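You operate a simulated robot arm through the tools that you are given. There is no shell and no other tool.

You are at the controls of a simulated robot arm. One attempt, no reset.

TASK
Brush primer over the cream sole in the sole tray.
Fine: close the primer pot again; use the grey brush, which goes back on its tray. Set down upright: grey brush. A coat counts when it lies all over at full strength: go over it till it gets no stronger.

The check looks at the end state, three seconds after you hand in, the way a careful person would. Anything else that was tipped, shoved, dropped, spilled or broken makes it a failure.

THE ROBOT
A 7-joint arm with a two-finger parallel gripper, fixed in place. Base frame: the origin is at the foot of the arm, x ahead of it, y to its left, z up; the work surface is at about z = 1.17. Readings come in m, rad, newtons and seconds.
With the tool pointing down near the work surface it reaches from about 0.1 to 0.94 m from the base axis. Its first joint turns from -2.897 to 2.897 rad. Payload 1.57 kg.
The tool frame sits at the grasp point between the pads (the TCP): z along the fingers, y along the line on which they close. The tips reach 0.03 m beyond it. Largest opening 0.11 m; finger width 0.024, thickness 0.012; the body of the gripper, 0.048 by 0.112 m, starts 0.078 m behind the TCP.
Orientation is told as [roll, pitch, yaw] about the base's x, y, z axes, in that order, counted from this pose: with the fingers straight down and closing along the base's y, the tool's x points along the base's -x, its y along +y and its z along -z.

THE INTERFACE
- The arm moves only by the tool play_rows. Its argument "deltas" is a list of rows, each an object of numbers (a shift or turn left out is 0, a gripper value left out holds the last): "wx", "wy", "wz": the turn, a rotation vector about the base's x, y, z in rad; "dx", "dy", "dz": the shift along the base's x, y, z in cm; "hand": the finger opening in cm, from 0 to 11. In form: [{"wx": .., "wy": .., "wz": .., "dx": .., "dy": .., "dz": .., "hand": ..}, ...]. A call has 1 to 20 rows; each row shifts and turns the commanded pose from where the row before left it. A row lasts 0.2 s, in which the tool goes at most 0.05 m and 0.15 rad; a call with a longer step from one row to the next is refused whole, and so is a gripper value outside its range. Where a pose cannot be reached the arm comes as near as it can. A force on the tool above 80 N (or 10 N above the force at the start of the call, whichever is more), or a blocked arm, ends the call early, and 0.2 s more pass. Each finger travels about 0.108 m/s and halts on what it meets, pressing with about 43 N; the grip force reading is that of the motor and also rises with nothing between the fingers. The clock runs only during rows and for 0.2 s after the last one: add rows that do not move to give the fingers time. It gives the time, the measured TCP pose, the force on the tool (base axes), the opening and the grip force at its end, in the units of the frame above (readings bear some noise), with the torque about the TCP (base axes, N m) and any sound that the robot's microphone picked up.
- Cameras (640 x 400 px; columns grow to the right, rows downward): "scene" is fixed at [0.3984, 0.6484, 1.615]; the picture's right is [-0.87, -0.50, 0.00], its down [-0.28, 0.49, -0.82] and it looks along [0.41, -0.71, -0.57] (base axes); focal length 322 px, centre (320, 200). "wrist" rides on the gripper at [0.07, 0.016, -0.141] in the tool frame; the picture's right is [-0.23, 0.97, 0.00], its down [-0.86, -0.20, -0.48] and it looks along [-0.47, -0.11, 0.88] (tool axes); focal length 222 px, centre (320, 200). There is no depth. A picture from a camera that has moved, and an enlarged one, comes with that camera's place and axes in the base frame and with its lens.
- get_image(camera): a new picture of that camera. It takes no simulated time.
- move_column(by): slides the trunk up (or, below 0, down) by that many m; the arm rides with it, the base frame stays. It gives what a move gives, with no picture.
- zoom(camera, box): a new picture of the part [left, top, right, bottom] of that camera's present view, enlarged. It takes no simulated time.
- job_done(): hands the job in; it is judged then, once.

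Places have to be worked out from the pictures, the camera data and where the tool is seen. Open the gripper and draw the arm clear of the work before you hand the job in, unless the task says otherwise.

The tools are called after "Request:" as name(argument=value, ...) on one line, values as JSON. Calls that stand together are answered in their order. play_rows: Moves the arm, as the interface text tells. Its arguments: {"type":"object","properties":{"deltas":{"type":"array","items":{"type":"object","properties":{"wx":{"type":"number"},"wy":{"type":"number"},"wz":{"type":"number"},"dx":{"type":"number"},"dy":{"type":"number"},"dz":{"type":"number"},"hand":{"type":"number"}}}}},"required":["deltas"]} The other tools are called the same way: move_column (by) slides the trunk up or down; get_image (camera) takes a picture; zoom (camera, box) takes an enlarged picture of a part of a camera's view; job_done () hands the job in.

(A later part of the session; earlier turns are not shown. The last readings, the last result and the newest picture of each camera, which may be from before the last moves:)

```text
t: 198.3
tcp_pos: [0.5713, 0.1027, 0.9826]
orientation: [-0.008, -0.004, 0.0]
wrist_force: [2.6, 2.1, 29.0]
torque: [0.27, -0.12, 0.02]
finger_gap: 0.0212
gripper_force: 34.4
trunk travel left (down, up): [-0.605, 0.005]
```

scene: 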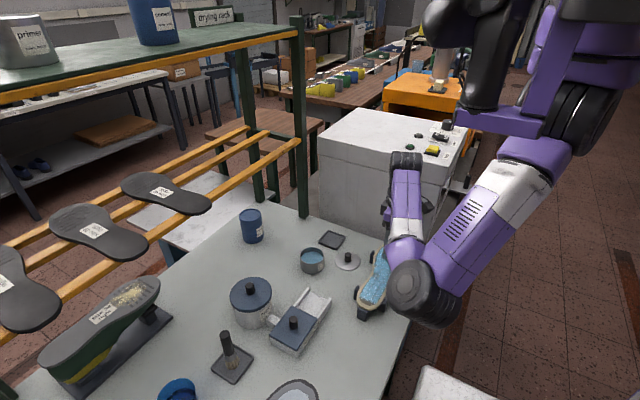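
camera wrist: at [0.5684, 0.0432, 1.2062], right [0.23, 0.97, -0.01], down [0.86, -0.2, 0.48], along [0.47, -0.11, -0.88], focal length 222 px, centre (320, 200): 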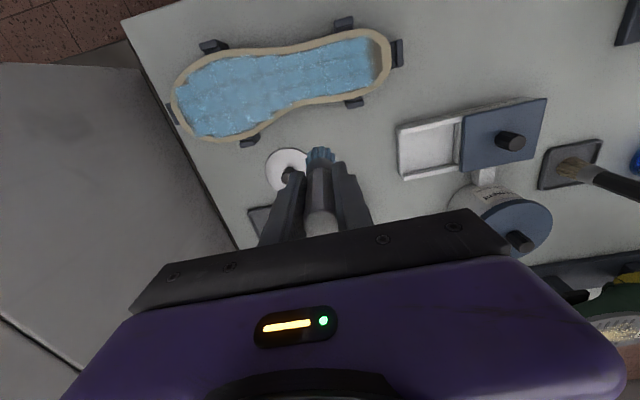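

Request:
play_rows(deltas=[{"dz": 0.06, "dy": -1.3}, {"dy": -1.3}, {"dy": -1.3}, {"dy": -1.3}, {"dy": -1.3}, {"dy": -1.3}, {"dy": -1.3}, {"dy": -1.3}, {"dy": -1.3}, {"dy": -1.3, "dx": 0.2}, {"dy": -1.3, "dx": 0.2}, {"dy": -1.3, "dx": 0.2}, {"dy": -1.3, "dx": 0.2}, {"dy": -1.3}, {"dy": -1.3}, {"dy": -1.3}, {"dy": -1.3}, {}])

Request:
play_rows(deltas=[{"dz": 0.6}, {"dx": -3, "dy": 0.2}, {"dz": -0.6}, {}])

Request:
zoom(camera="wrist", box=[200, 60, 520, 220])

```text
t: 200.2
tcp_pos: [0.5714, 0.0103, 0.9859]
orientation: [0.028, -0.003, 0.017]
wrist_force: [-7.6, 38.5, 29.4]
torque: [3.27, 0.62, 0.47]
finger_gap: 0.032
gripper_force: 40.0
trunk travel left (down, up): [-0.605, 0.005]
stopped in row 9: the force on the tool passed its limit at 84 N (the readings are from after the stop); the commanded pose is now the measured one
```

```text
t: 201.2
tcp_pos: [0.5418, 0.0029, 0.9851]
orientation: [0.01, -0.003, 0.004]
wrist_force: [-0.1, -0.6, -1.2]
torque: [-0.05, 0.02, -0.01]
finger_gap: 0.0213
gripper_force: 34.7
trunk travel left (down, up): [-0.605, 0.005]
```

```text
2.00 times, centred on (360, 140) of wrist
camera zoom: at [0.4704, 0.0188, 1.1259], right [0.22, 0.98, 0.01], down [0.85, -0.2, 0.48], along [0.47, -0.1, -0.88], focal length 444 px, centre (240, 320)
```

zoom: 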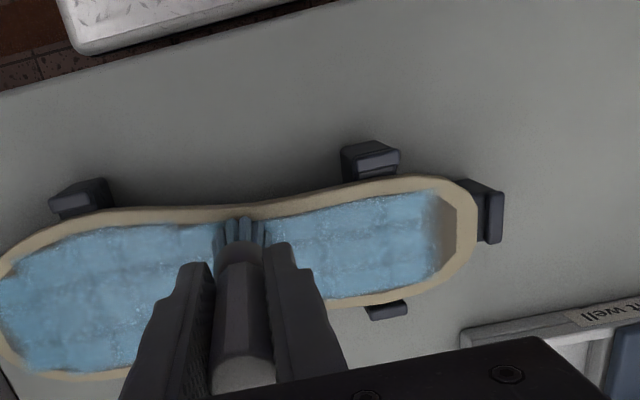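

A sticking stroke tripped the force limit (84 N). I lift at once and check brush, sole and tray.

Request:
play_rows(deltas=[{"dz": 2, "wx": -0.015}, {"dz": 2, "dx": 2}, {"dz": 2, "dx": 3}, {"dx": 3, "dy": 1.5}, {"dx": 1.7, "dy": 1}, {}])

Request:
get_image(camera="wrist")

Request:
zoom(camera="scene", box=[324, 210, 420, 320])

Request:
zoom(camera="wrist", box=[240, 90, 400, 240])

```text
t: 202.6
tcp_pos: [0.6379, 0.03, 1.0438]
orientation: [-0.004, -0.001, 0.005]
wrist_force: [-0.3, 0.3, -0.3]
torque: [-0.02, 0.01, -0.01]
finger_gap: 0.0213
gripper_force: 34.5
trunk travel left (down, up): [-0.605, 0.005]
```

```text
taken
camera wrist: at [0.5659, 0.0472, 1.1841], right [0.22, 0.98, 0.0], down [0.85, -0.19, 0.48], along [0.47, -0.11, -0.88], focal length 222 px, centre (320, 200)
```

wrist: 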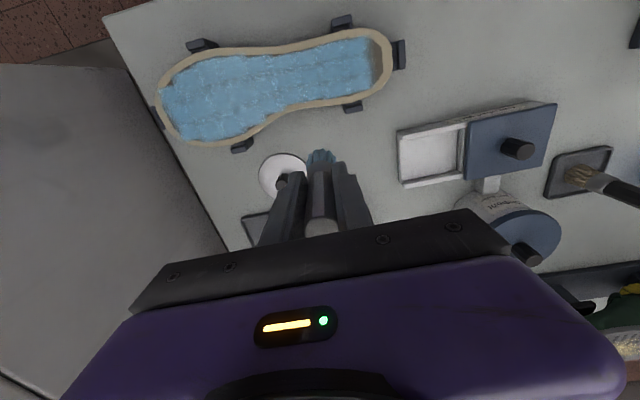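

```text
3.64 times, centred on (372, 265) of scene
camera zoom: at [0.3984, 0.6484, 1.615], right [-0.87, -0.5, 0.0], down [-0.28, 0.49, -0.82], along [0.41, -0.71, -0.57], focal length 1170 px, centre (131, -36)
```

zoom: 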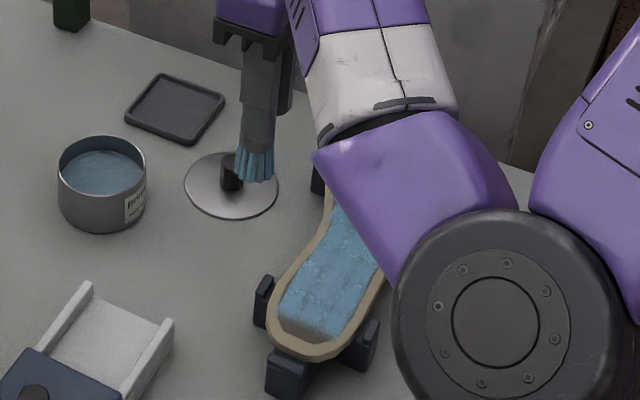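

```text
2.67 times, centred on (320, 165) of wrist
camera zoom: at [0.5659, 0.0472, 1.1841], right [0.22, 0.98, 0.0], down [0.85, -0.19, 0.48], along [0.47, -0.11, -0.88], focal length 592 px, centre (320, 293)
```

zoom: 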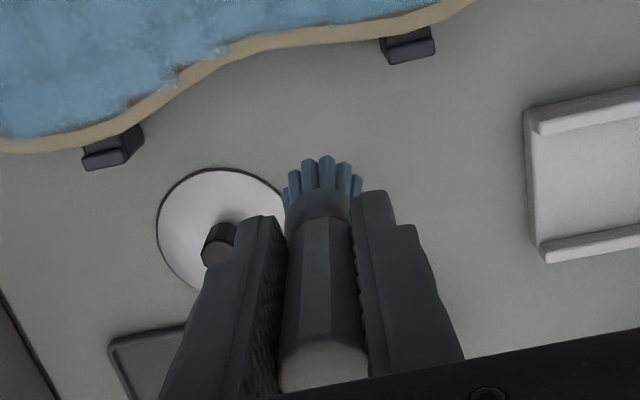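

Everything is in place and the brush is still upright in the grip. Check the coat closely.

Request:
zoom(camera="wrist", box=[150, 40, 290, 150])

Request:
zoom(camera="wrist", box=[260, 20, 400, 130])

```text
3.64 times, centred on (220, 95) of wrist
camera zoom: at [0.5659, 0.0472, 1.1841], right [0.22, 0.98, 0.0], down [0.85, -0.19, 0.48], along [0.47, -0.11, -0.88], focal length 808 px, centre (684, 582)
```

zoom: 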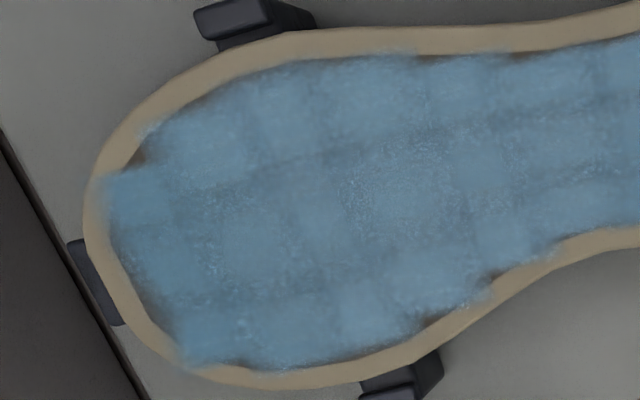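

```text
3.64 times, centred on (330, 75) of wrist
camera zoom: at [0.5659, 0.0472, 1.1841], right [0.22, 0.98, 0.0], down [0.85, -0.19, 0.48], along [0.47, -0.11, -0.88], focal length 808 px, centre (284, 654)
```

zoom: 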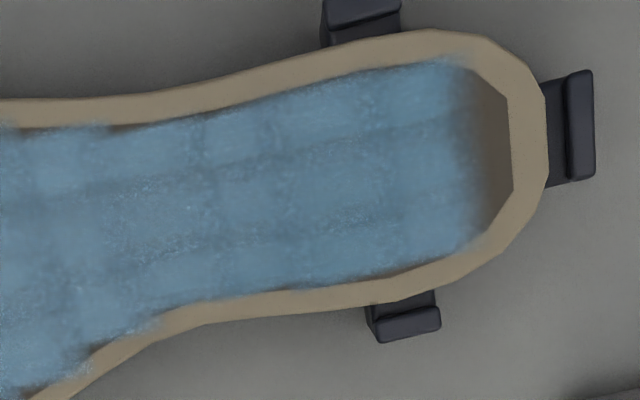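

The coat looks uniform. With the brush still loaded, I'll give the toe/ball two more light strokes to be sure.

Request:
play_rows(deltas=[{"dx": -2.8, "dy": -2}, {"dx": -2.8, "dy": -2}, {"dx": -2.7, "dy": -2}, {"dz": -2}, {"dz": -2}, {"dz": -1}, {"dz": -0.5}, {}])

Request:
play_rows(deltas=[{"dz": -0.15}, {}])

Request:
play_rows(deltas=[{"dz": -0.1}, {}])

```text
t: 204.4
tcp_pos: [0.5548, -0.032, 0.9888]
orientation: [-0.003, -0.004, 0.006]
wrist_force: [1.2, 0.1, -0.7]
torque: [-0.02, -0.02, -0.03]
finger_gap: 0.0212
gripper_force: 34.5
trunk travel left (down, up): [-0.605, 0.005]
```

```text
t: 205.0
tcp_pos: [0.554, -0.0314, 0.9874]
orientation: [-0.004, -0.004, 0.008]
wrist_force: [-0.8, -0.5, -0.1]
torque: [-0.04, -0.01, -0.01]
finger_gap: 0.0218
gripper_force: 34.3
trunk travel left (down, up): [-0.605, 0.005]
```

```text
t: 205.6
tcp_pos: [0.5541, -0.0315, 0.9888]
orientation: [-0.002, -0.002, 0.006]
wrist_force: [-0.4, -0.2, 0.0]
torque: [-0.04, 0.01, -0.05]
finger_gap: 0.0212
gripper_force: 34.8
trunk travel left (down, up): [-0.605, 0.005]
```

Request:
play_rows(deltas=[{"dz": -0.15}, {}])

Request:
play_rows(deltas=[{"dz": -0.1}, {}])

Request:
play_rows(deltas=[{"dz": -0.1}, {}])

```text
t: 206.2
tcp_pos: [0.5551, -0.0315, 0.987]
orientation: [-0.002, -0.003, 0.004]
wrist_force: [-0.6, 0.9, -0.9]
torque: [-0.01, 0.05, 0.01]
finger_gap: 0.0212
gripper_force: 34.4
trunk travel left (down, up): [-0.605, 0.005]
```

```text
t: 206.8
tcp_pos: [0.555, -0.0322, 0.9853]
orientation: [-0.004, -0.002, 0.004]
wrist_force: [0.5, 0.0, -0.8]
torque: [0.0, -0.01, 0.02]
finger_gap: 0.0215
gripper_force: 34.9
trunk travel left (down, up): [-0.605, 0.005]
```

```text
t: 207.4
tcp_pos: [0.5557, -0.0312, 0.9847]
orientation: [-0.002, -0.003, 0.006]
wrist_force: [-0.3, 0.2, -1.1]
torque: [-0.02, 0.01, -0.01]
finger_gap: 0.0214
gripper_force: 34.4
trunk travel left (down, up): [-0.605, 0.005]
```

Request:
play_rows(deltas=[{"dz": -0.1}, {}])

Request:
play_rows(deltas=[{"dz": -0.1}, {}])

Request:
play_rows(deltas=[{"dz": -0.1}, {}])

```text
t: 208.0
tcp_pos: [0.5548, -0.0307, 0.9842]
orientation: [-0.004, -0.003, 0.006]
wrist_force: [-0.2, 0.2, 1.2]
torque: [0.04, 0.02, 0.04]
finger_gap: 0.0211
gripper_force: 34.2
trunk travel left (down, up): [-0.605, 0.005]
```

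```text
t: 208.6
tcp_pos: [0.554, -0.0295, 0.9832]
orientation: [-0.004, -0.005, 0.005]
wrist_force: [0.9, 0.5, 23.2]
torque: [0.12, -0.15, -0.03]
finger_gap: 0.0212
gripper_force: 34.9
trunk travel left (down, up): [-0.605, 0.005]
```

```text
t: 209.2
tcp_pos: [0.5536, -0.0302, 0.9818]
orientation: [-0.005, -0.007, 0.006]
wrist_force: [1.0, 1.8, 44.4]
torque: [0.2, -0.4, 0.0]
finger_gap: 0.0213
gripper_force: 34.5
trunk travel left (down, up): [-0.605, 0.005]
```

Ease off to ~10 N and stroke.

Request:
play_rows(deltas=[{"dz": 0.16}, {"dy": -1}, {"dy": -1}, {"dy": -1}, {"dy": -1}, {"dy": -1}, {"dy": -1}, {"dy": -1}, {"dy": -1}, {}, {"dz": 0.6}, {"dx": 1.3}, {"dx": 1.2}, {"dz": -0.6}, {}])

Request:
play_rows(deltas=[{"dy": 1}, {"dy": 1}, {"dy": 1}, {"dy": 1}, {"dy": 1}, {"dy": 1}, {"dy": 1}, {"dy": 1}, {"dy": 1}, {"dy": 1}, {}])

Request:
zoom(camera="scene", box=[324, 210, 420, 320])

```text
t: 212.4
tcp_pos: [0.5813, -0.1145, 0.9828]
orientation: [-0.003, -0.002, 0.005]
wrist_force: [0.6, -1.3, -0.4]
torque: [0.0, -0.03, 0.01]
finger_gap: 0.0215
gripper_force: 34.6
trunk travel left (down, up): [-0.605, 0.005]
```

```text
t: 214.8
tcp_pos: [0.5804, -0.009, 0.9834]
orientation: [-0.004, -0.003, 0.007]
wrist_force: [0.3, -0.9, -1.1]
torque: [0.02, -0.02, 0.0]
finger_gap: 0.0214
gripper_force: 34.6
trunk travel left (down, up): [-0.605, 0.005]
```

```text
3.64 times, centred on (372, 265) of scene
camera zoom: at [0.3984, 0.6484, 1.615], right [-0.87, -0.5, 0.0], down [-0.28, 0.49, -0.82], along [0.41, -0.71, -0.57], focal length 1170 px, centre (131, -36)
```

zoom: 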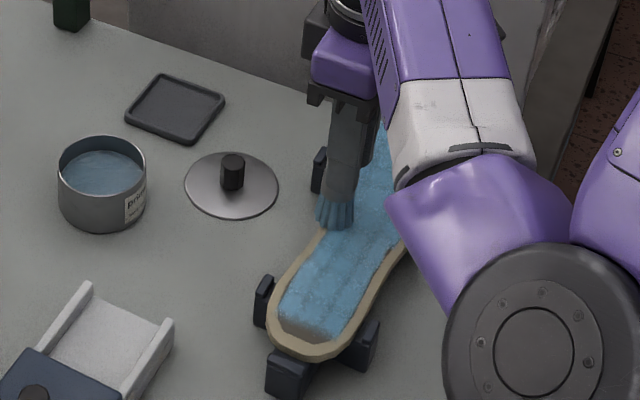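

Lift to the viewing pose and compare.

Request:
play_rows(deltas=[{"dz": 2}, {"dz": 2, "dx": 2, "dy": 1}, {"dz": 2, "dx": 2, "dy": 1}, {"dx": 1.9, "dy": 1.7}, {}])

Request:
zoom(camera="wrist", box=[150, 40, 290, 150])

Request:
zoom(camera="wrist", box=[260, 20, 400, 130])

Request:
get_image(camera="wrist")

```text
t: 216.0
tcp_pos: [0.6376, 0.0268, 1.0429]
orientation: [-0.006, -0.002, 0.006]
wrist_force: [-1.0, 0.3, 0.2]
torque: [-0.02, 0.0, -0.04]
finger_gap: 0.0213
gripper_force: 34.7
trunk travel left (down, up): [-0.605, 0.005]
```

```text
3.64 times, centred on (220, 95) of wrist
camera zoom: at [0.5665, 0.0434, 1.1834], right [0.22, 0.98, 0.0], down [0.85, -0.19, 0.48], along [0.47, -0.11, -0.88], focal length 808 px, centre (684, 582)
```

zoom: 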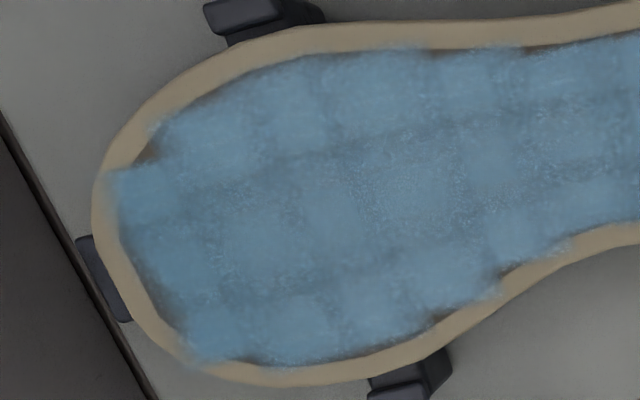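

```text
3.64 times, centred on (330, 75) of wrist
camera zoom: at [0.5665, 0.0434, 1.1834], right [0.22, 0.98, 0.0], down [0.85, -0.19, 0.48], along [0.47, -0.11, -0.88], focal length 808 px, centre (284, 654)
```

zoom: 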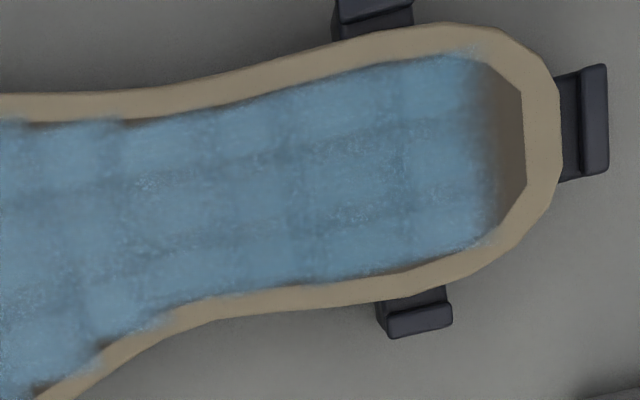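

```text
taken
camera wrist: at [0.5665, 0.0434, 1.1834], right [0.22, 0.98, 0.0], down [0.85, -0.19, 0.48], along [0.47, -0.11, -0.88], focal length 222 px, centre (320, 200)
```

wrist: 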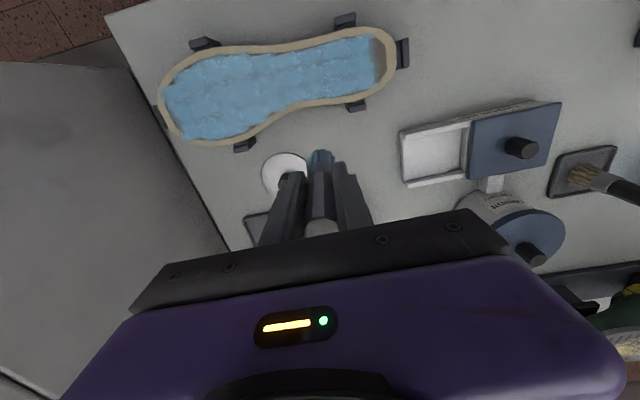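

No visible change after the extra pass, so the coat is saturated. Now return the brush: travel over the pot, then to above its tray (brush bottom is ~5 mm +x, 3 mm +y of the TCP).

Request:
play_rows(deltas=[{"dx": 3, "dz": 0.5}, {"dx": 3}, {"dx": 3}, {"dx": 3}, {"dx": 1.8}, {}, {"dy": -3}, {"dy": -3}, {"dy": -3}, {"dy": -3}, {"dy": -1}, {}])

Request:
get_image(camera="wrist")

Request:
zoom(camera="scene", box=[282, 190, 378, 270])

Request:
zoom(camera="wrist", box=[240, 90, 400, 240])

```text
t: 218.6
tcp_pos: [0.7779, -0.1034, 1.048]
orientation: [-0.004, -0.003, 0.006]
wrist_force: [0.0, 0.0, -0.4]
torque: [-0.01, 0.0, 0.01]
finger_gap: 0.021
gripper_force: 34.4
trunk travel left (down, up): [-0.605, 0.005]
```

```text
taken
camera wrist: at [0.7077, -0.0863, 1.1883], right [0.22, 0.98, 0.0], down [0.85, -0.19, 0.48], along [0.47, -0.11, -0.88], focal length 222 px, centre (320, 200)
```

wrist: 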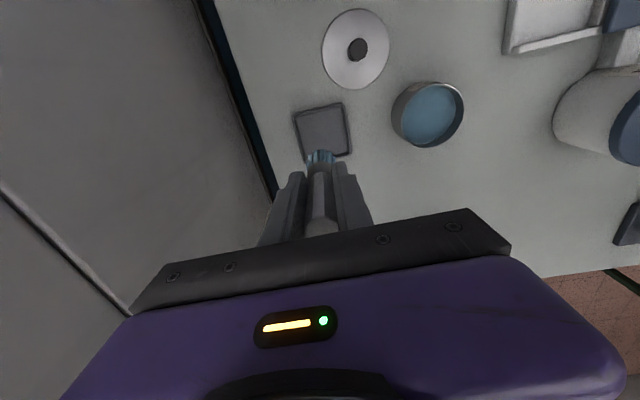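

```text
5.00 times, centred on (330, 230) of scene
camera zoom: at [0.3984, 0.6484, 1.615], right [-0.87, -0.5, 0.0], down [-0.28, 0.49, -0.82], along [0.41, -0.71, -0.57], focal length 1609 px, centre (270, 50)
```

zoom: 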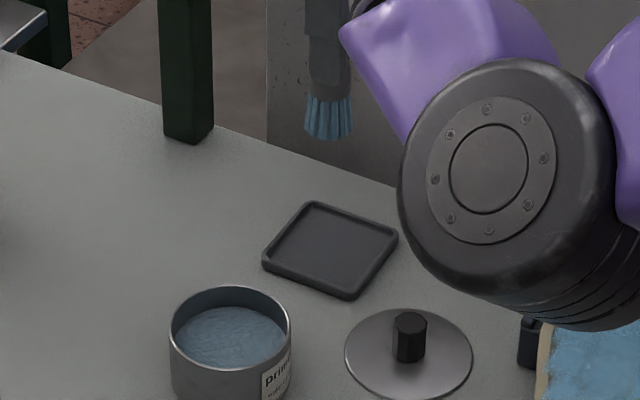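

```text
2.67 times, centred on (320, 165) of wrist
camera zoom: at [0.7077, -0.0863, 1.1883], right [0.22, 0.98, 0.0], down [0.85, -0.19, 0.48], along [0.47, -0.11, -0.88], focal length 592 px, centre (320, 293)
```

zoom: 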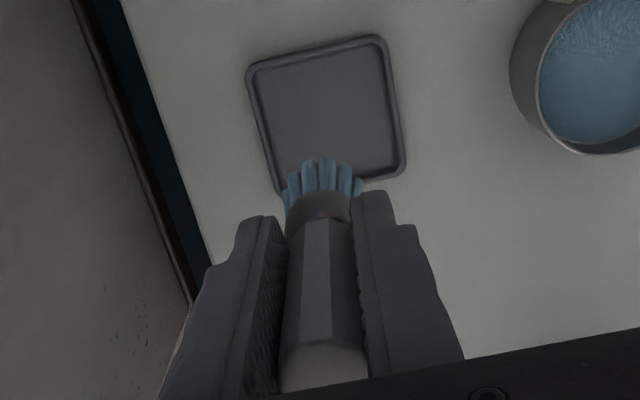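

Tray centre (0.778,-0.100); brush bottom at (0.784,-0.101). Shift −5 mm in x and lower toward the tray.

Request:
play_rows(deltas=[{"dx": -0.5, "dy": 0.1}, {"dz": -2}, {"dz": -2}, {"dz": -2}, {"dz": -1.5}, {"dz": -1}, {"dz": -0.6}, {}])

Request:
zoom(camera="scene", box=[290, 200, 370, 260])

Request:
zoom(camera="wrist", box=[240, 90, 400, 240])

```text
t: 220.4
tcp_pos: [0.7728, -0.1035, 0.957]
orientation: [-0.005, -0.002, 0.006]
wrist_force: [-0.5, 0.0, -0.3]
torque: [0.04, -0.01, -0.04]
finger_gap: 0.021
gripper_force: 34.8
trunk travel left (down, up): [-0.605, 0.005]
```

```text
6.67 times, centred on (330, 230) of scene
camera zoom: at [0.3984, 0.6484, 1.615], right [-0.87, -0.5, 0.0], down [-0.28, 0.49, -0.82], along [0.41, -0.71, -0.57], focal length 2145 px, centre (253, 0)
```

zoom: 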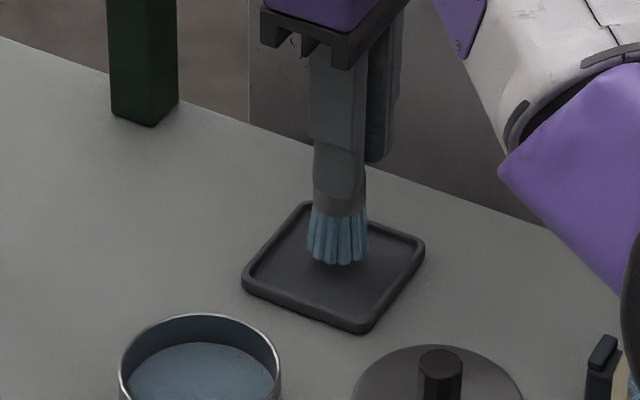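

```text
2.67 times, centred on (320, 165) of wrist
camera zoom: at [0.7014, -0.0856, 1.0978], right [0.22, 0.98, 0.0], down [0.85, -0.19, 0.48], along [0.47, -0.11, -0.88], focal length 592 px, centre (320, 293)
```

zoom: 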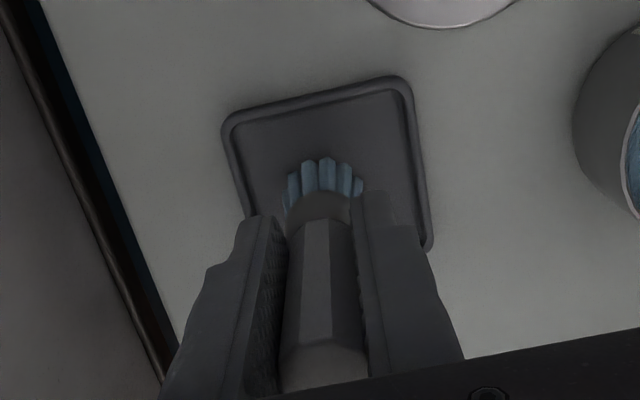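

Well centred over the tray. Step down to contact.

Request:
play_rows(deltas=[{"dz": -0.4}, {"dz": -0.3}, {}])

Request:
play_rows(deltas=[{"dz": -0.3}, {}])

Request:
play_rows(deltas=[{"dz": -0.2}, {}])

Request:
zoom(camera="scene", box=[298, 210, 362, 250])

```text
t: 221.2
tcp_pos: [0.7724, -0.1016, 0.9499]
orientation: [-0.003, -0.004, 0.004]
wrist_force: [0.4, -0.7, -0.7]
torque: [-0.01, 0.0, -0.01]
finger_gap: 0.0215
gripper_force: 34.3
trunk travel left (down, up): [-0.605, 0.005]
```

```text
t: 221.8
tcp_pos: [0.7725, -0.1039, 0.9477]
orientation: [-0.004, -0.003, 0.006]
wrist_force: [-0.5, -0.2, -0.1]
torque: [-0.03, -0.04, 0.01]
finger_gap: 0.0214
gripper_force: 34.3
trunk travel left (down, up): [-0.605, 0.005]
```

```text
t: 222.4
tcp_pos: [0.7721, -0.1025, 0.9443]
orientation: [-0.002, -0.003, 0.005]
wrist_force: [0.1, 0.7, -1.0]
torque: [0.0, 0.0, 0.0]
finger_gap: 0.0214
gripper_force: 34.6
trunk travel left (down, up): [-0.605, 0.005]
```

```text
10.00 times, centred on (330, 230) of scene
camera zoom: at [0.3984, 0.6484, 1.615], right [-0.87, -0.5, 0.0], down [-0.28, 0.49, -0.82], along [0.41, -0.71, -0.57], focal length 3218 px, centre (220, -100)
```

zoom: 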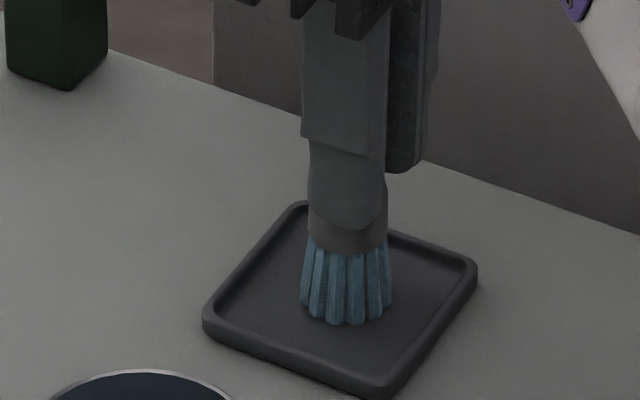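

Request:
play_rows(deltas=[{"dz": -0.15}, {}])

Request:
play_rows(deltas=[{"dz": -0.15}, {}])

Request:
play_rows(deltas=[{"dz": -0.15}, {}])

```text
t: 223.0
tcp_pos: [0.7728, -0.1022, 0.9447]
orientation: [-0.003, -0.004, 0.006]
wrist_force: [0.4, -0.4, 3.3]
torque: [0.0, 0.03, 0.0]
finger_gap: 0.0216
gripper_force: 34.4
trunk travel left (down, up): [-0.605, 0.005]
```

```text
t: 223.6
tcp_pos: [0.7717, -0.1014, 0.9439]
orientation: [-0.005, -0.007, 0.006]
wrist_force: [-1.5, -3.4, 32.1]
torque: [-0.18, 0.21, -0.01]
finger_gap: 0.0214
gripper_force: 34.2
trunk travel left (down, up): [-0.605, 0.005]
```

```text
t: 224.2
tcp_pos: [0.7721, -0.1018, 0.9422]
orientation: [-0.006, -0.007, 0.005]
wrist_force: [-5.9, -3.3, 56.2]
torque: [0.12, 0.57, 0.01]
finger_gap: 0.0214
gripper_force: 35.2
trunk travel left (down, up): [-0.605, 0.005]
```

Brush is on the tray. Ease off to a light load, open slowly, and check it stands.

Request:
play_rows(deltas=[{"dz": 0.13}, {"dz": 0.1}, {}])

Request:
play_rows(deltas=[{"hand": 2.2}, {"hand": 2.4}, {"hand": 2.8}, {"hand": 3.3}, {"hand": 4.2}, {"hand": 5.5}, {}])

Request:
zoom(camera="scene", box=[298, 200, 362, 250])

Request:
zoom(camera="wrist", box=[220, 90, 420, 240])

```text
t: 225.0
tcp_pos: [0.7719, -0.1036, 0.9435]
orientation: [-0.005, -0.006, 0.005]
wrist_force: [4.7, -1.5, 34.5]
torque: [0.05, -0.54, 0.03]
finger_gap: 0.0212
gripper_force: 33.8
trunk travel left (down, up): [-0.605, 0.005]
```

```text
t: 226.6
tcp_pos: [0.7716, -0.1018, 0.942]
orientation: [-0.005, -0.002, 0.004]
wrist_force: [-0.8, 0.2, 0.3]
torque: [0.02, -0.01, 0.02]
finger_gap: 0.0551
gripper_force: 0.0
trunk travel left (down, up): [-0.605, 0.005]
```

```text
8.00 times, centred on (330, 225) of scene
camera zoom: at [0.3984, 0.6484, 1.615], right [-0.87, -0.5, 0.0], down [-0.28, 0.49, -0.82], along [0.41, -0.71, -0.57], focal length 2574 px, centre (240, 0)
```

zoom: 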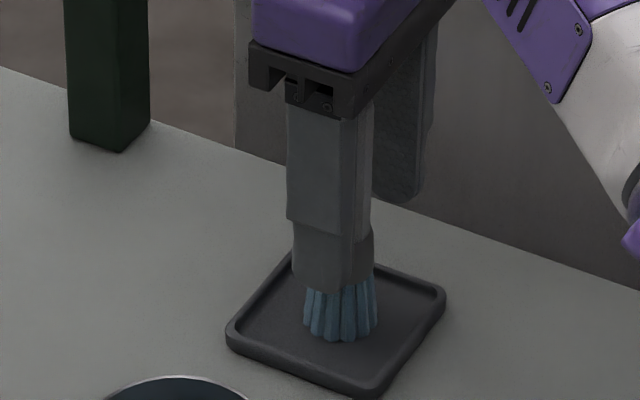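

```text
2.67 times, centred on (320, 165) of wrist
camera zoom: at [0.7007, -0.0849, 1.0825], right [0.22, 0.98, 0.0], down [0.86, -0.19, 0.48], along [0.47, -0.11, -0.88], focal length 592 px, centre (320, 293)
```

zoom: 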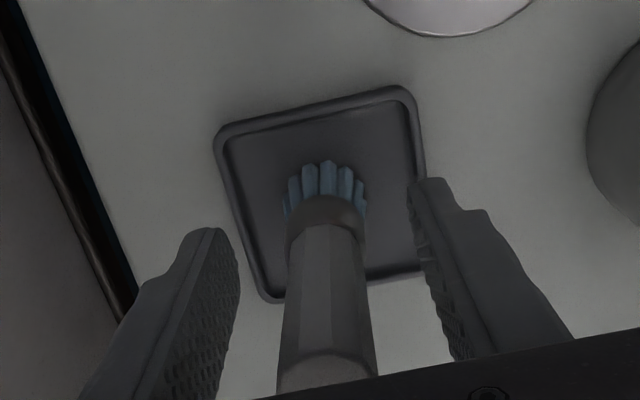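

Brush stands upright in its tray. Rise straight up.

Request:
play_rows(deltas=[{"dz": 1}, {"dz": 2}, {"dz": 2}, {"dz": 2}, {"dz": 2}, {"dz": 2}, {"dz": 1.5}, {}])

Request:
get_image(camera="wrist")

Request:
zoom(camera="scene", box=[290, 195, 386, 275])

```text
t: 228.4
tcp_pos: [0.7695, -0.1026, 1.068]
orientation: [-0.003, -0.004, 0.005]
wrist_force: [0.9, 0.8, 0.9]
torque: [-0.03, -0.01, 0.01]
finger_gap: 0.055
gripper_force: 0.1
trunk travel left (down, up): [-0.605, 0.005]
```

```text
taken
camera wrist: at [0.6991, -0.0856, 1.2088], right [0.22, 0.98, 0.0], down [0.85, -0.19, 0.48], along [0.47, -0.11, -0.88], focal length 222 px, centre (320, 200)
```

wrist: 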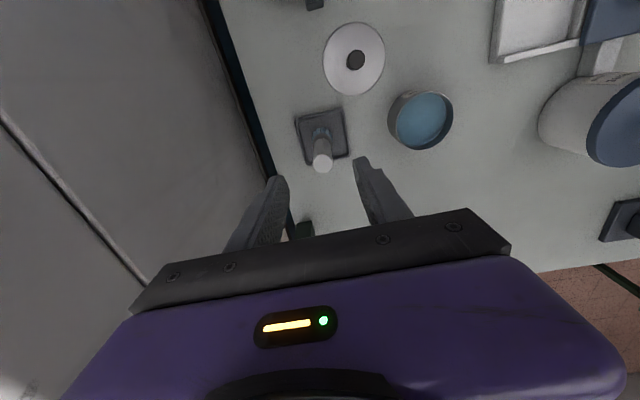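

```text
5.00 times, centred on (338, 235) of scene
camera zoom: at [0.3984, 0.6484, 1.615], right [-0.87, -0.5, 0.0], down [-0.28, 0.49, -0.82], along [0.41, -0.71, -0.57], focal length 1609 px, centre (230, 25)
```

zoom: 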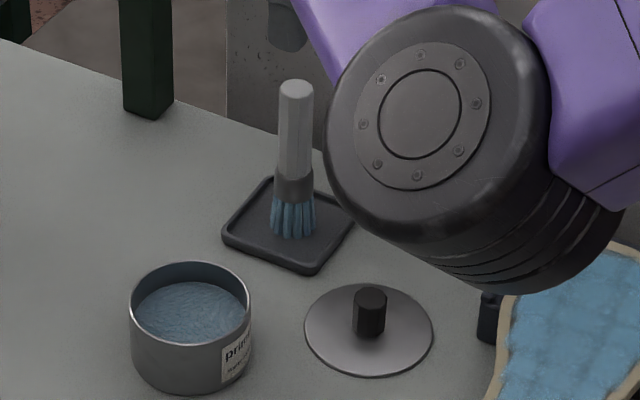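

Now fetch the lid: move above its knob at (0.691,-0.0385).

Request:
play_rows(deltas=[{"dx": -2.6, "dy": 2.1, "wz": -0.005, "hand": 6}, {"dx": -2.6, "dy": 2.1}, {"dx": -2.65, "dy": 2.2}, {"dz": -2}, {"dz": -2}, {"dz": -2}, {"dz": -1}, {}])

Request:
zoom(camera="wrist", box=[240, 90, 400, 240])

Request:
zoom(camera="scene", box=[298, 220, 394, 280])

```text
t: 230.2
tcp_pos: [0.6939, -0.0399, 0.9978]
orientation: [-0.004, -0.003, 0.003]
wrist_force: [-0.3, -0.2, -0.4]
torque: [0.0, 0.01, -0.02]
finger_gap: 0.0601
gripper_force: 0.0
trunk travel left (down, up): [-0.605, 0.005]
```

```text
2.67 times, centred on (320, 165) of wrist
camera zoom: at [0.6224, -0.0217, 1.1386], right [0.23, 0.97, 0.0], down [0.85, -0.2, 0.48], along [0.47, -0.11, -0.88], focal length 592 px, centre (320, 293)
```

zoom: 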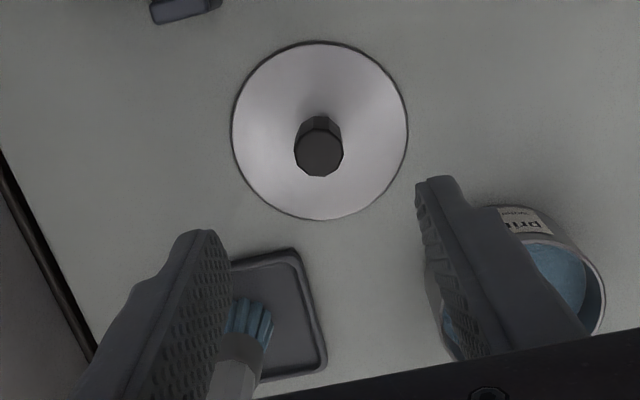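

```text
6.67 times, centred on (346, 250) of scene
camera zoom: at [0.3984, 0.6484, 1.615], right [-0.87, -0.5, 0.0], down [-0.28, 0.49, -0.82], along [0.41, -0.71, -0.57], focal length 2145 px, centre (147, -133)
```

zoom: 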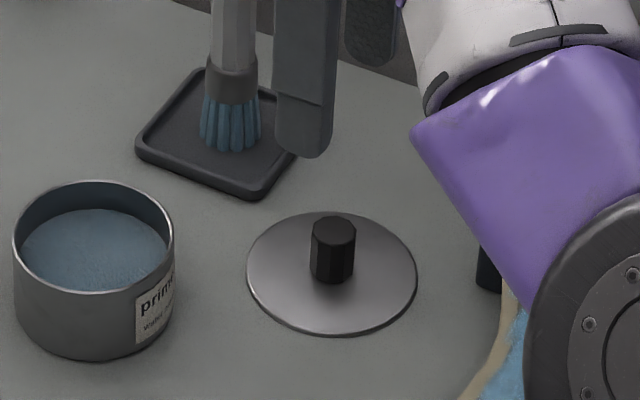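

Lid sits flat on the table (top ≈0.865, knob top ≈0.89). Centre slightly and descend carefully to TCP ≈0.903.

Request:
play_rows(deltas=[{"dx": -0.3, "dy": 0.1, "dz": -2}, {"dz": -2}, {"dz": -2}, {"dz": -2}, {"dz": -1}, {}])

Request:
play_rows(deltas=[{"dz": -0.3}, {}])

Request:
zoom(camera="scene", box=[306, 230, 386, 280])

Request:
zoom(camera="wrist", box=[240, 90, 400, 240])

```text
t: 231.6
tcp_pos: [0.6893, -0.04, 0.9072]
orientation: [-0.005, -0.002, 0.0]
wrist_force: [-0.2, -0.1, -0.3]
torque: [0.02, 0.0, -0.01]
finger_gap: 0.0599
gripper_force: 0.1
trunk travel left (down, up): [-0.605, 0.005]
```

```text
t: 232.2
tcp_pos: [0.6892, -0.0385, 0.9041]
orientation: [-0.004, -0.002, 0.002]
wrist_force: [0.1, -1.3, 0.7]
torque: [0.0, 0.01, -0.01]
finger_gap: 0.0601
gripper_force: 0.0
trunk travel left (down, up): [-0.605, 0.005]
```

```text
8.00 times, centred on (346, 255) of scene
camera zoom: at [0.3984, 0.6484, 1.615], right [-0.87, -0.5, 0.0], down [-0.28, 0.49, -0.82], along [0.41, -0.71, -0.57], focal length 2574 px, centre (112, -240)
```

zoom: 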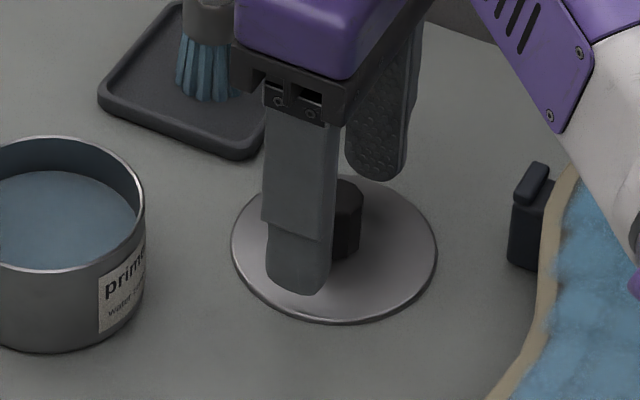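

```text
2.67 times, centred on (320, 165) of wrist
camera zoom: at [0.6184, -0.0206, 1.0447], right [0.23, 0.97, 0.0], down [0.85, -0.2, 0.48], along [0.47, -0.11, -0.88], focal length 592 px, centre (320, 293)
```

zoom: 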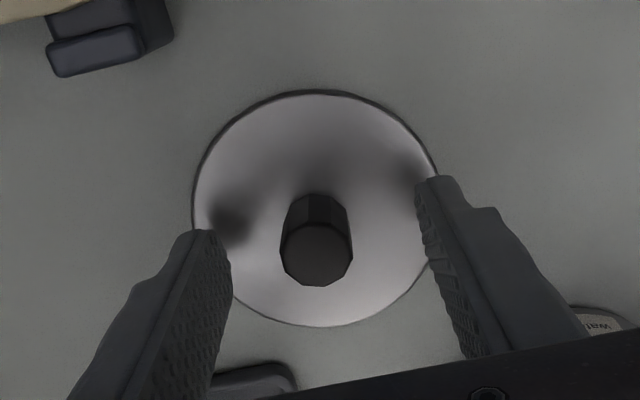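

Knob is centred between the fingers; lower 4 mm more and close.

Request:
play_rows(deltas=[{"dz": -0.2}, {"dz": -0.2}, {"hand": 4}, {"hand": 2.5}, {"hand": 1}, {}, {}])

Request:
zoom(camera="scene", box=[306, 230, 386, 280])

```text
t: 233.8
tcp_pos: [0.6909, -0.0381, 0.9003]
orientation: [-0.006, -0.005, 0.0]
wrist_force: [0.5, -2.0, 4.3]
torque: [0.05, -0.02, 0.01]
finger_gap: 0.019
gripper_force: 33.4
trunk travel left (down, up): [-0.605, 0.005]
```

```text
8.00 times, centred on (346, 255) of scene
camera zoom: at [0.3984, 0.6484, 1.615], right [-0.87, -0.5, 0.0], down [-0.28, 0.49, -0.82], along [0.41, -0.71, -0.57], focal length 2574 px, centre (112, -240)
```

zoom: 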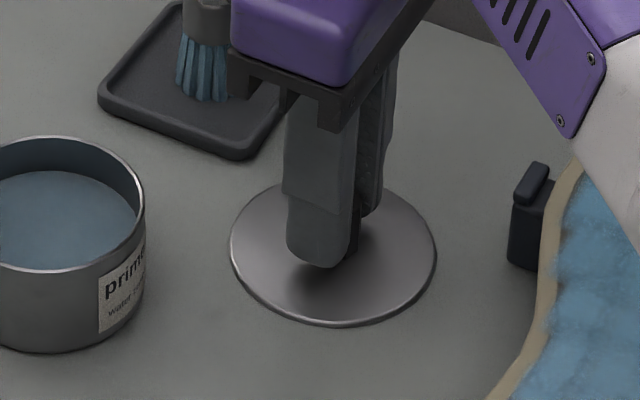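

Gripped. Lift and inspect the lid's profile.

Request:
play_rows(deltas=[{"dz": 0.5}, {"dz": 1}, {"dz": 2}, {"dz": 2}, {"dz": 2}, {"dz": 2}, {"dz": 1.5}, {}])

Request:
zoom(camera="scene", box=[298, 200, 378, 250])

Request:
get_image(camera="wrist")

```text
t: 235.6
tcp_pos: [0.6914, -0.0378, 1.011]
orientation: [-0.006, -0.004, 0.001]
wrist_force: [1.1, -0.2, -0.2]
torque: [0.01, 0.02, 0.02]
finger_gap: 0.019
gripper_force: 33.2
trunk travel left (down, up): [-0.605, 0.005]
```

```text
8.00 times, centred on (338, 225) of scene
camera zoom: at [0.3984, 0.6484, 1.615], right [-0.87, -0.5, 0.0], down [-0.28, 0.49, -0.82], along [0.41, -0.71, -0.57], focal length 2574 px, centre (176, 0)
```

zoom: 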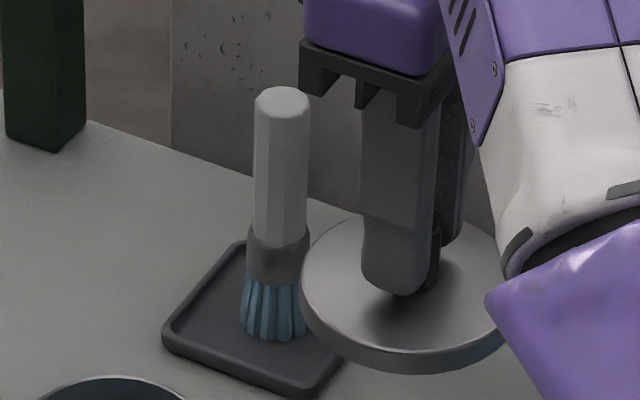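

```text
taken
camera wrist: at [0.6199, -0.0205, 1.1515], right [0.23, 0.97, 0.0], down [0.85, -0.2, 0.48], along [0.47, -0.11, -0.88], focal length 222 px, centre (320, 200)
```

wrist: 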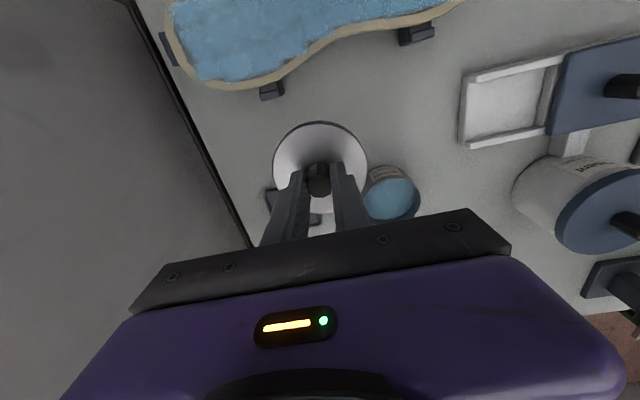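

Carry the lid to above the pot at (0.780, 0.0345).

Request:
play_rows(deltas=[{"dx": 2.2, "dy": 2.2}, {"dx": 2.2, "dy": 2.2}, {"dx": 2.2, "dy": 2}, {"dx": 2.2, "dy": 0.9}, {}, {}])

Request:
get_image(camera="wrist")

Request:
zoom(camera="scene", box=[272, 215, 352, 275])

Request:
zoom(camera="wrist", box=[260, 90, 380, 190])

```text
t: 237.0
tcp_pos: [0.7827, 0.034, 1.0106]
orientation: [-0.002, -0.004, 0.003]
wrist_force: [0.0, 0.1, 0.1]
torque: [-0.01, -0.02, -0.01]
finger_gap: 0.0189
gripper_force: 33.1
trunk travel left (down, up): [-0.605, 0.005]
```

```text
taken
camera wrist: at [0.7109, 0.051, 1.1507], right [0.23, 0.97, 0.0], down [0.85, -0.2, 0.48], along [0.47, -0.11, -0.88], focal length 222 px, centre (320, 200)
```

wrist: 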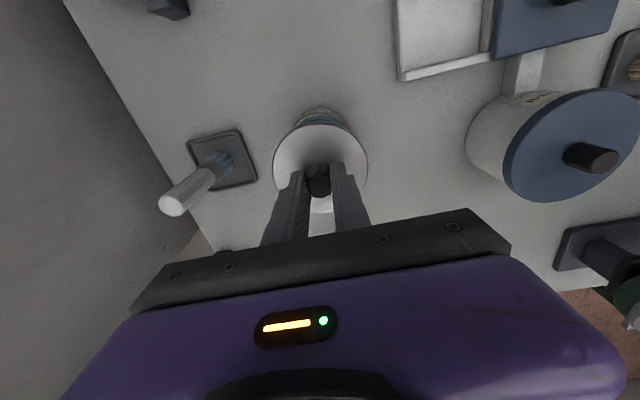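

```text
6.67 times, centred on (312, 245) of scene
camera zoom: at [0.3984, 0.6484, 1.615], right [-0.87, -0.5, 0.0], down [-0.28, 0.49, -0.82], along [0.41, -0.71, -0.57], focal length 2145 px, centre (373, -100)
```

zoom: 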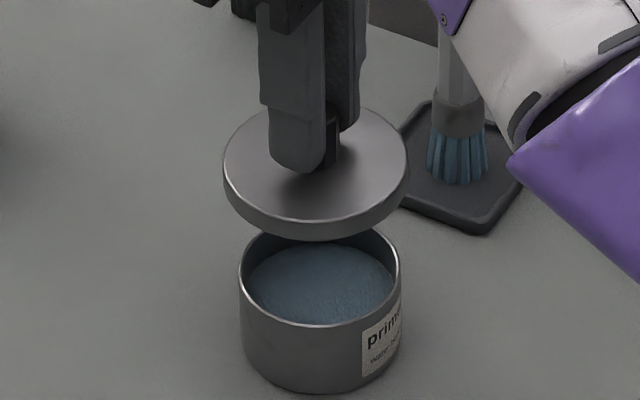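

```text
4.00 times, centred on (320, 140) of wrist
camera zoom: at [0.7109, 0.051, 1.1507], right [0.23, 0.97, 0.0], down [0.85, -0.2, 0.48], along [0.47, -0.11, -0.88], focal length 888 px, centre (320, 440)
```

zoom: 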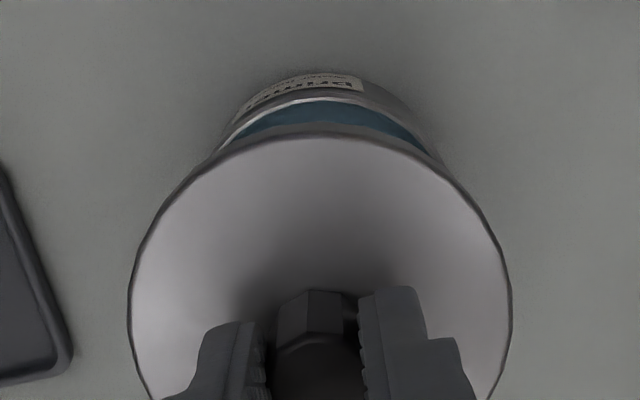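

The pot hasn't moved (same pixel position). Align TCP to the original (0.780,0.0345) and lower to ~1 cm above seating.

Request:
play_rows(deltas=[{"dx": -0.25, "dz": -1}, {"dz": -1.5}, {"dz": -1.5}, {"dz": -1}, {}, {}])

Request:
zoom(camera="scene", box=[280, 230, 344, 280])

Request:
zoom(camera="wrist", box=[260, 90, 380, 190])

```text
t: 238.4
tcp_pos: [0.7756, 0.0366, 0.9601]
orientation: [-0.004, -0.003, 0.003]
wrist_force: [-1.2, -0.1, -0.3]
torque: [0.0, -0.02, -0.01]
finger_gap: 0.019
gripper_force: 32.5
trunk travel left (down, up): [-0.605, 0.005]
```

```text
8.00 times, centred on (312, 255) of scene
camera zoom: at [0.3984, 0.6484, 1.615], right [-0.87, -0.5, 0.0], down [-0.28, 0.49, -0.82], along [0.41, -0.71, -0.57], focal length 2574 px, centre (384, -240)
```

zoom: 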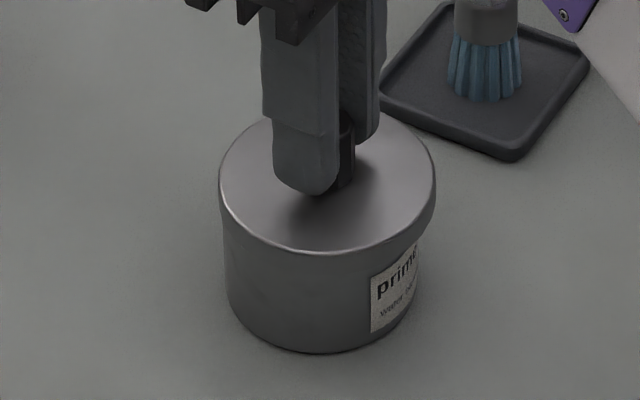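

```text
4.00 times, centred on (320, 140) of wrist
camera zoom: at [0.7051, 0.0529, 1.1012], right [0.23, 0.97, 0.0], down [0.85, -0.2, 0.48], along [0.47, -0.11, -0.88], focal length 888 px, centre (320, 440)
```

zoom: 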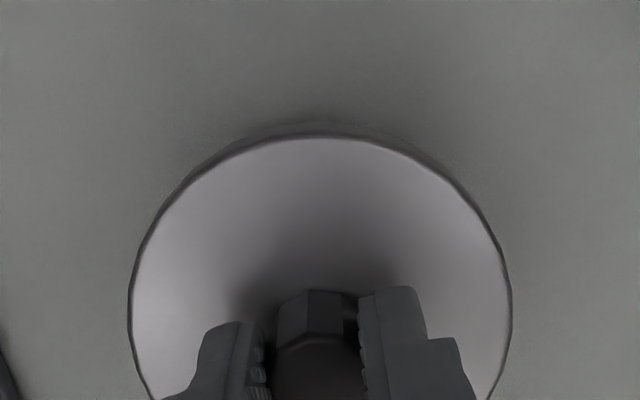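

Readings and picture agree the lid is ~4 mm short in x and 2 mm high in y; correct and re-check.

Request:
play_rows(deltas=[{"dx": 0.4, "dy": -0.2}, {}, {}])

Request:
zoom(camera="scene", box=[280, 230, 344, 280])

Request:
play_rows(deltas=[{}])

```text
t: 239.2
tcp_pos: [0.7812, 0.0334, 0.9605]
orientation: [-0.004, -0.003, 0.001]
wrist_force: [0.7, 0.3, -0.1]
torque: [0.02, -0.04, 0.01]
finger_gap: 0.0188
gripper_force: 33.2
trunk travel left (down, up): [-0.605, 0.005]
```

```text
8.00 times, centred on (312, 255) of scene
camera zoom: at [0.3984, 0.6484, 1.615], right [-0.87, -0.5, 0.0], down [-0.28, 0.49, -0.82], along [0.41, -0.71, -0.57], focal length 2574 px, centre (384, -240)
```

zoom: 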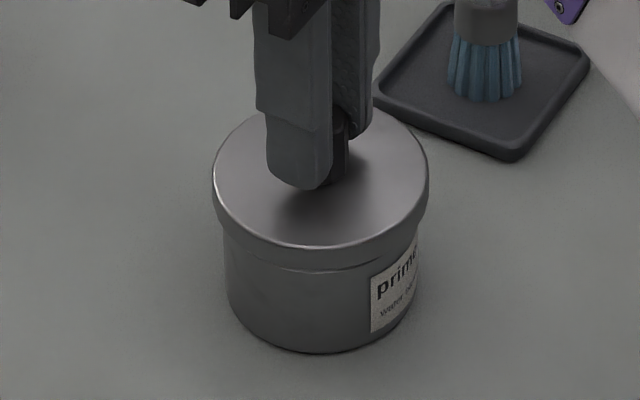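

```text
t: 239.6
tcp_pos: [0.7794, 0.0331, 0.9594]
orientation: [-0.005, -0.005, 0.001]
wrist_force: [-0.3, 0.1, 0.1]
torque: [-0.02, 0.0, -0.02]
finger_gap: 0.019
gripper_force: 33.1
trunk travel left (down, up): [-0.605, 0.005]
```

Aligned with the pot in the scene view. Lower stepwise and watch force.

Request:
play_rows(deltas=[{"dz": -0.4}, {"dz": -0.4}, {}])

Request:
play_rows(deltas=[{"dz": -0.3}, {}])

Request:
zoom(camera="scene", box=[280, 230, 344, 280])

```text
t: 240.4
tcp_pos: [0.7806, 0.0334, 0.9526]
orientation: [-0.003, -0.003, -0.001]
wrist_force: [0.6, -0.3, -0.6]
torque: [-0.02, 0.05, -0.02]
finger_gap: 0.0188
gripper_force: 32.9
trunk travel left (down, up): [-0.605, 0.005]
```

```text
t: 241.0
tcp_pos: [0.7797, 0.0339, 0.9489]
orientation: [-0.005, -0.004, 0.002]
wrist_force: [0.5, 0.2, -0.1]
torque: [-0.02, 0.01, -0.01]
finger_gap: 0.0187
gripper_force: 32.7
trunk travel left (down, up): [-0.605, 0.005]
```

```text
8.00 times, centred on (312, 255) of scene
camera zoom: at [0.3984, 0.6484, 1.615], right [-0.87, -0.5, 0.0], down [-0.28, 0.49, -0.82], along [0.41, -0.71, -0.57], focal length 2574 px, centre (384, -240)
```

zoom: 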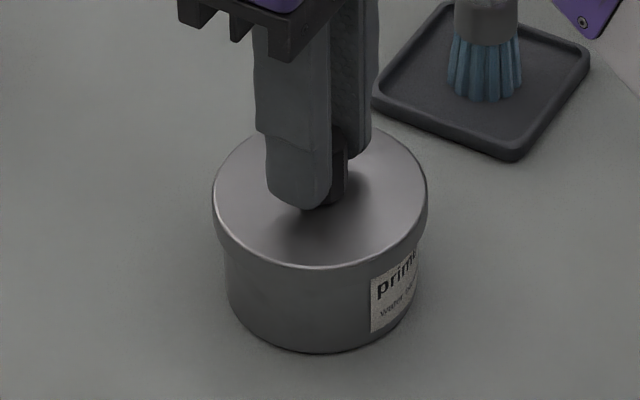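

About 4–5 mm left to the original seated position. Continue in small steps.

Request:
play_rows(deltas=[{"dz": -0.2}, {}])

Request:
play_rows(deltas=[{"dz": -0.2}, {}])

Request:
play_rows(deltas=[{"dz": -0.15}, {}])

Request:
zoom(camera="scene", box=[280, 230, 344, 270])

```text
t: 241.6
tcp_pos: [0.7801, 0.0342, 0.9486]
orientation: [-0.003, -0.004, 0.0]
wrist_force: [0.1, -0.7, 0.3]
torque: [0.02, 0.02, -0.02]
finger_gap: 0.0191
gripper_force: 32.6
trunk travel left (down, up): [-0.605, 0.005]
```

```text
t: 242.2
tcp_pos: [0.7801, 0.0342, 0.9477]
orientation: [-0.004, -0.005, 0.002]
wrist_force: [-4.9, 1.3, 28.5]
torque: [0.29, 0.34, 0.03]
finger_gap: 0.0189
gripper_force: 32.9
trunk travel left (down, up): [-0.605, 0.005]
heard: snap
```

```text
t: 242.8
tcp_pos: [0.78, 0.0339, 0.9469]
orientation: [-0.003, -0.008, 0.002]
wrist_force: [4.4, 3.9, 39.2]
torque: [0.46, -0.21, -0.03]
finger_gap: 0.0193
gripper_force: 33.3
trunk travel left (down, up): [-0.605, 0.005]
```

```text
10.00 times, centred on (312, 250) of scene
camera zoom: at [0.3984, 0.6484, 1.615], right [-0.87, -0.5, 0.0], down [-0.28, 0.49, -0.82], along [0.41, -0.71, -0.57], focal length 3218 px, centre (400, -300)
```

zoom: 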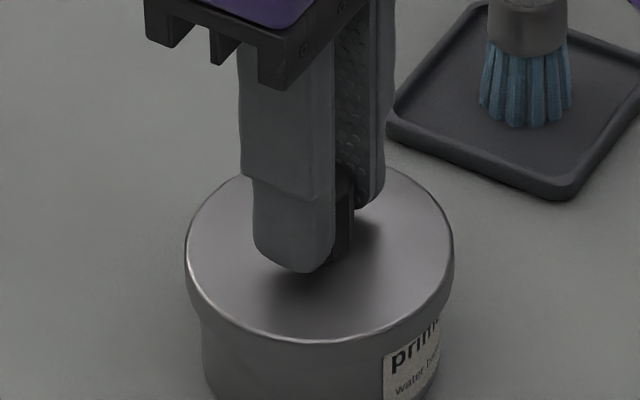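

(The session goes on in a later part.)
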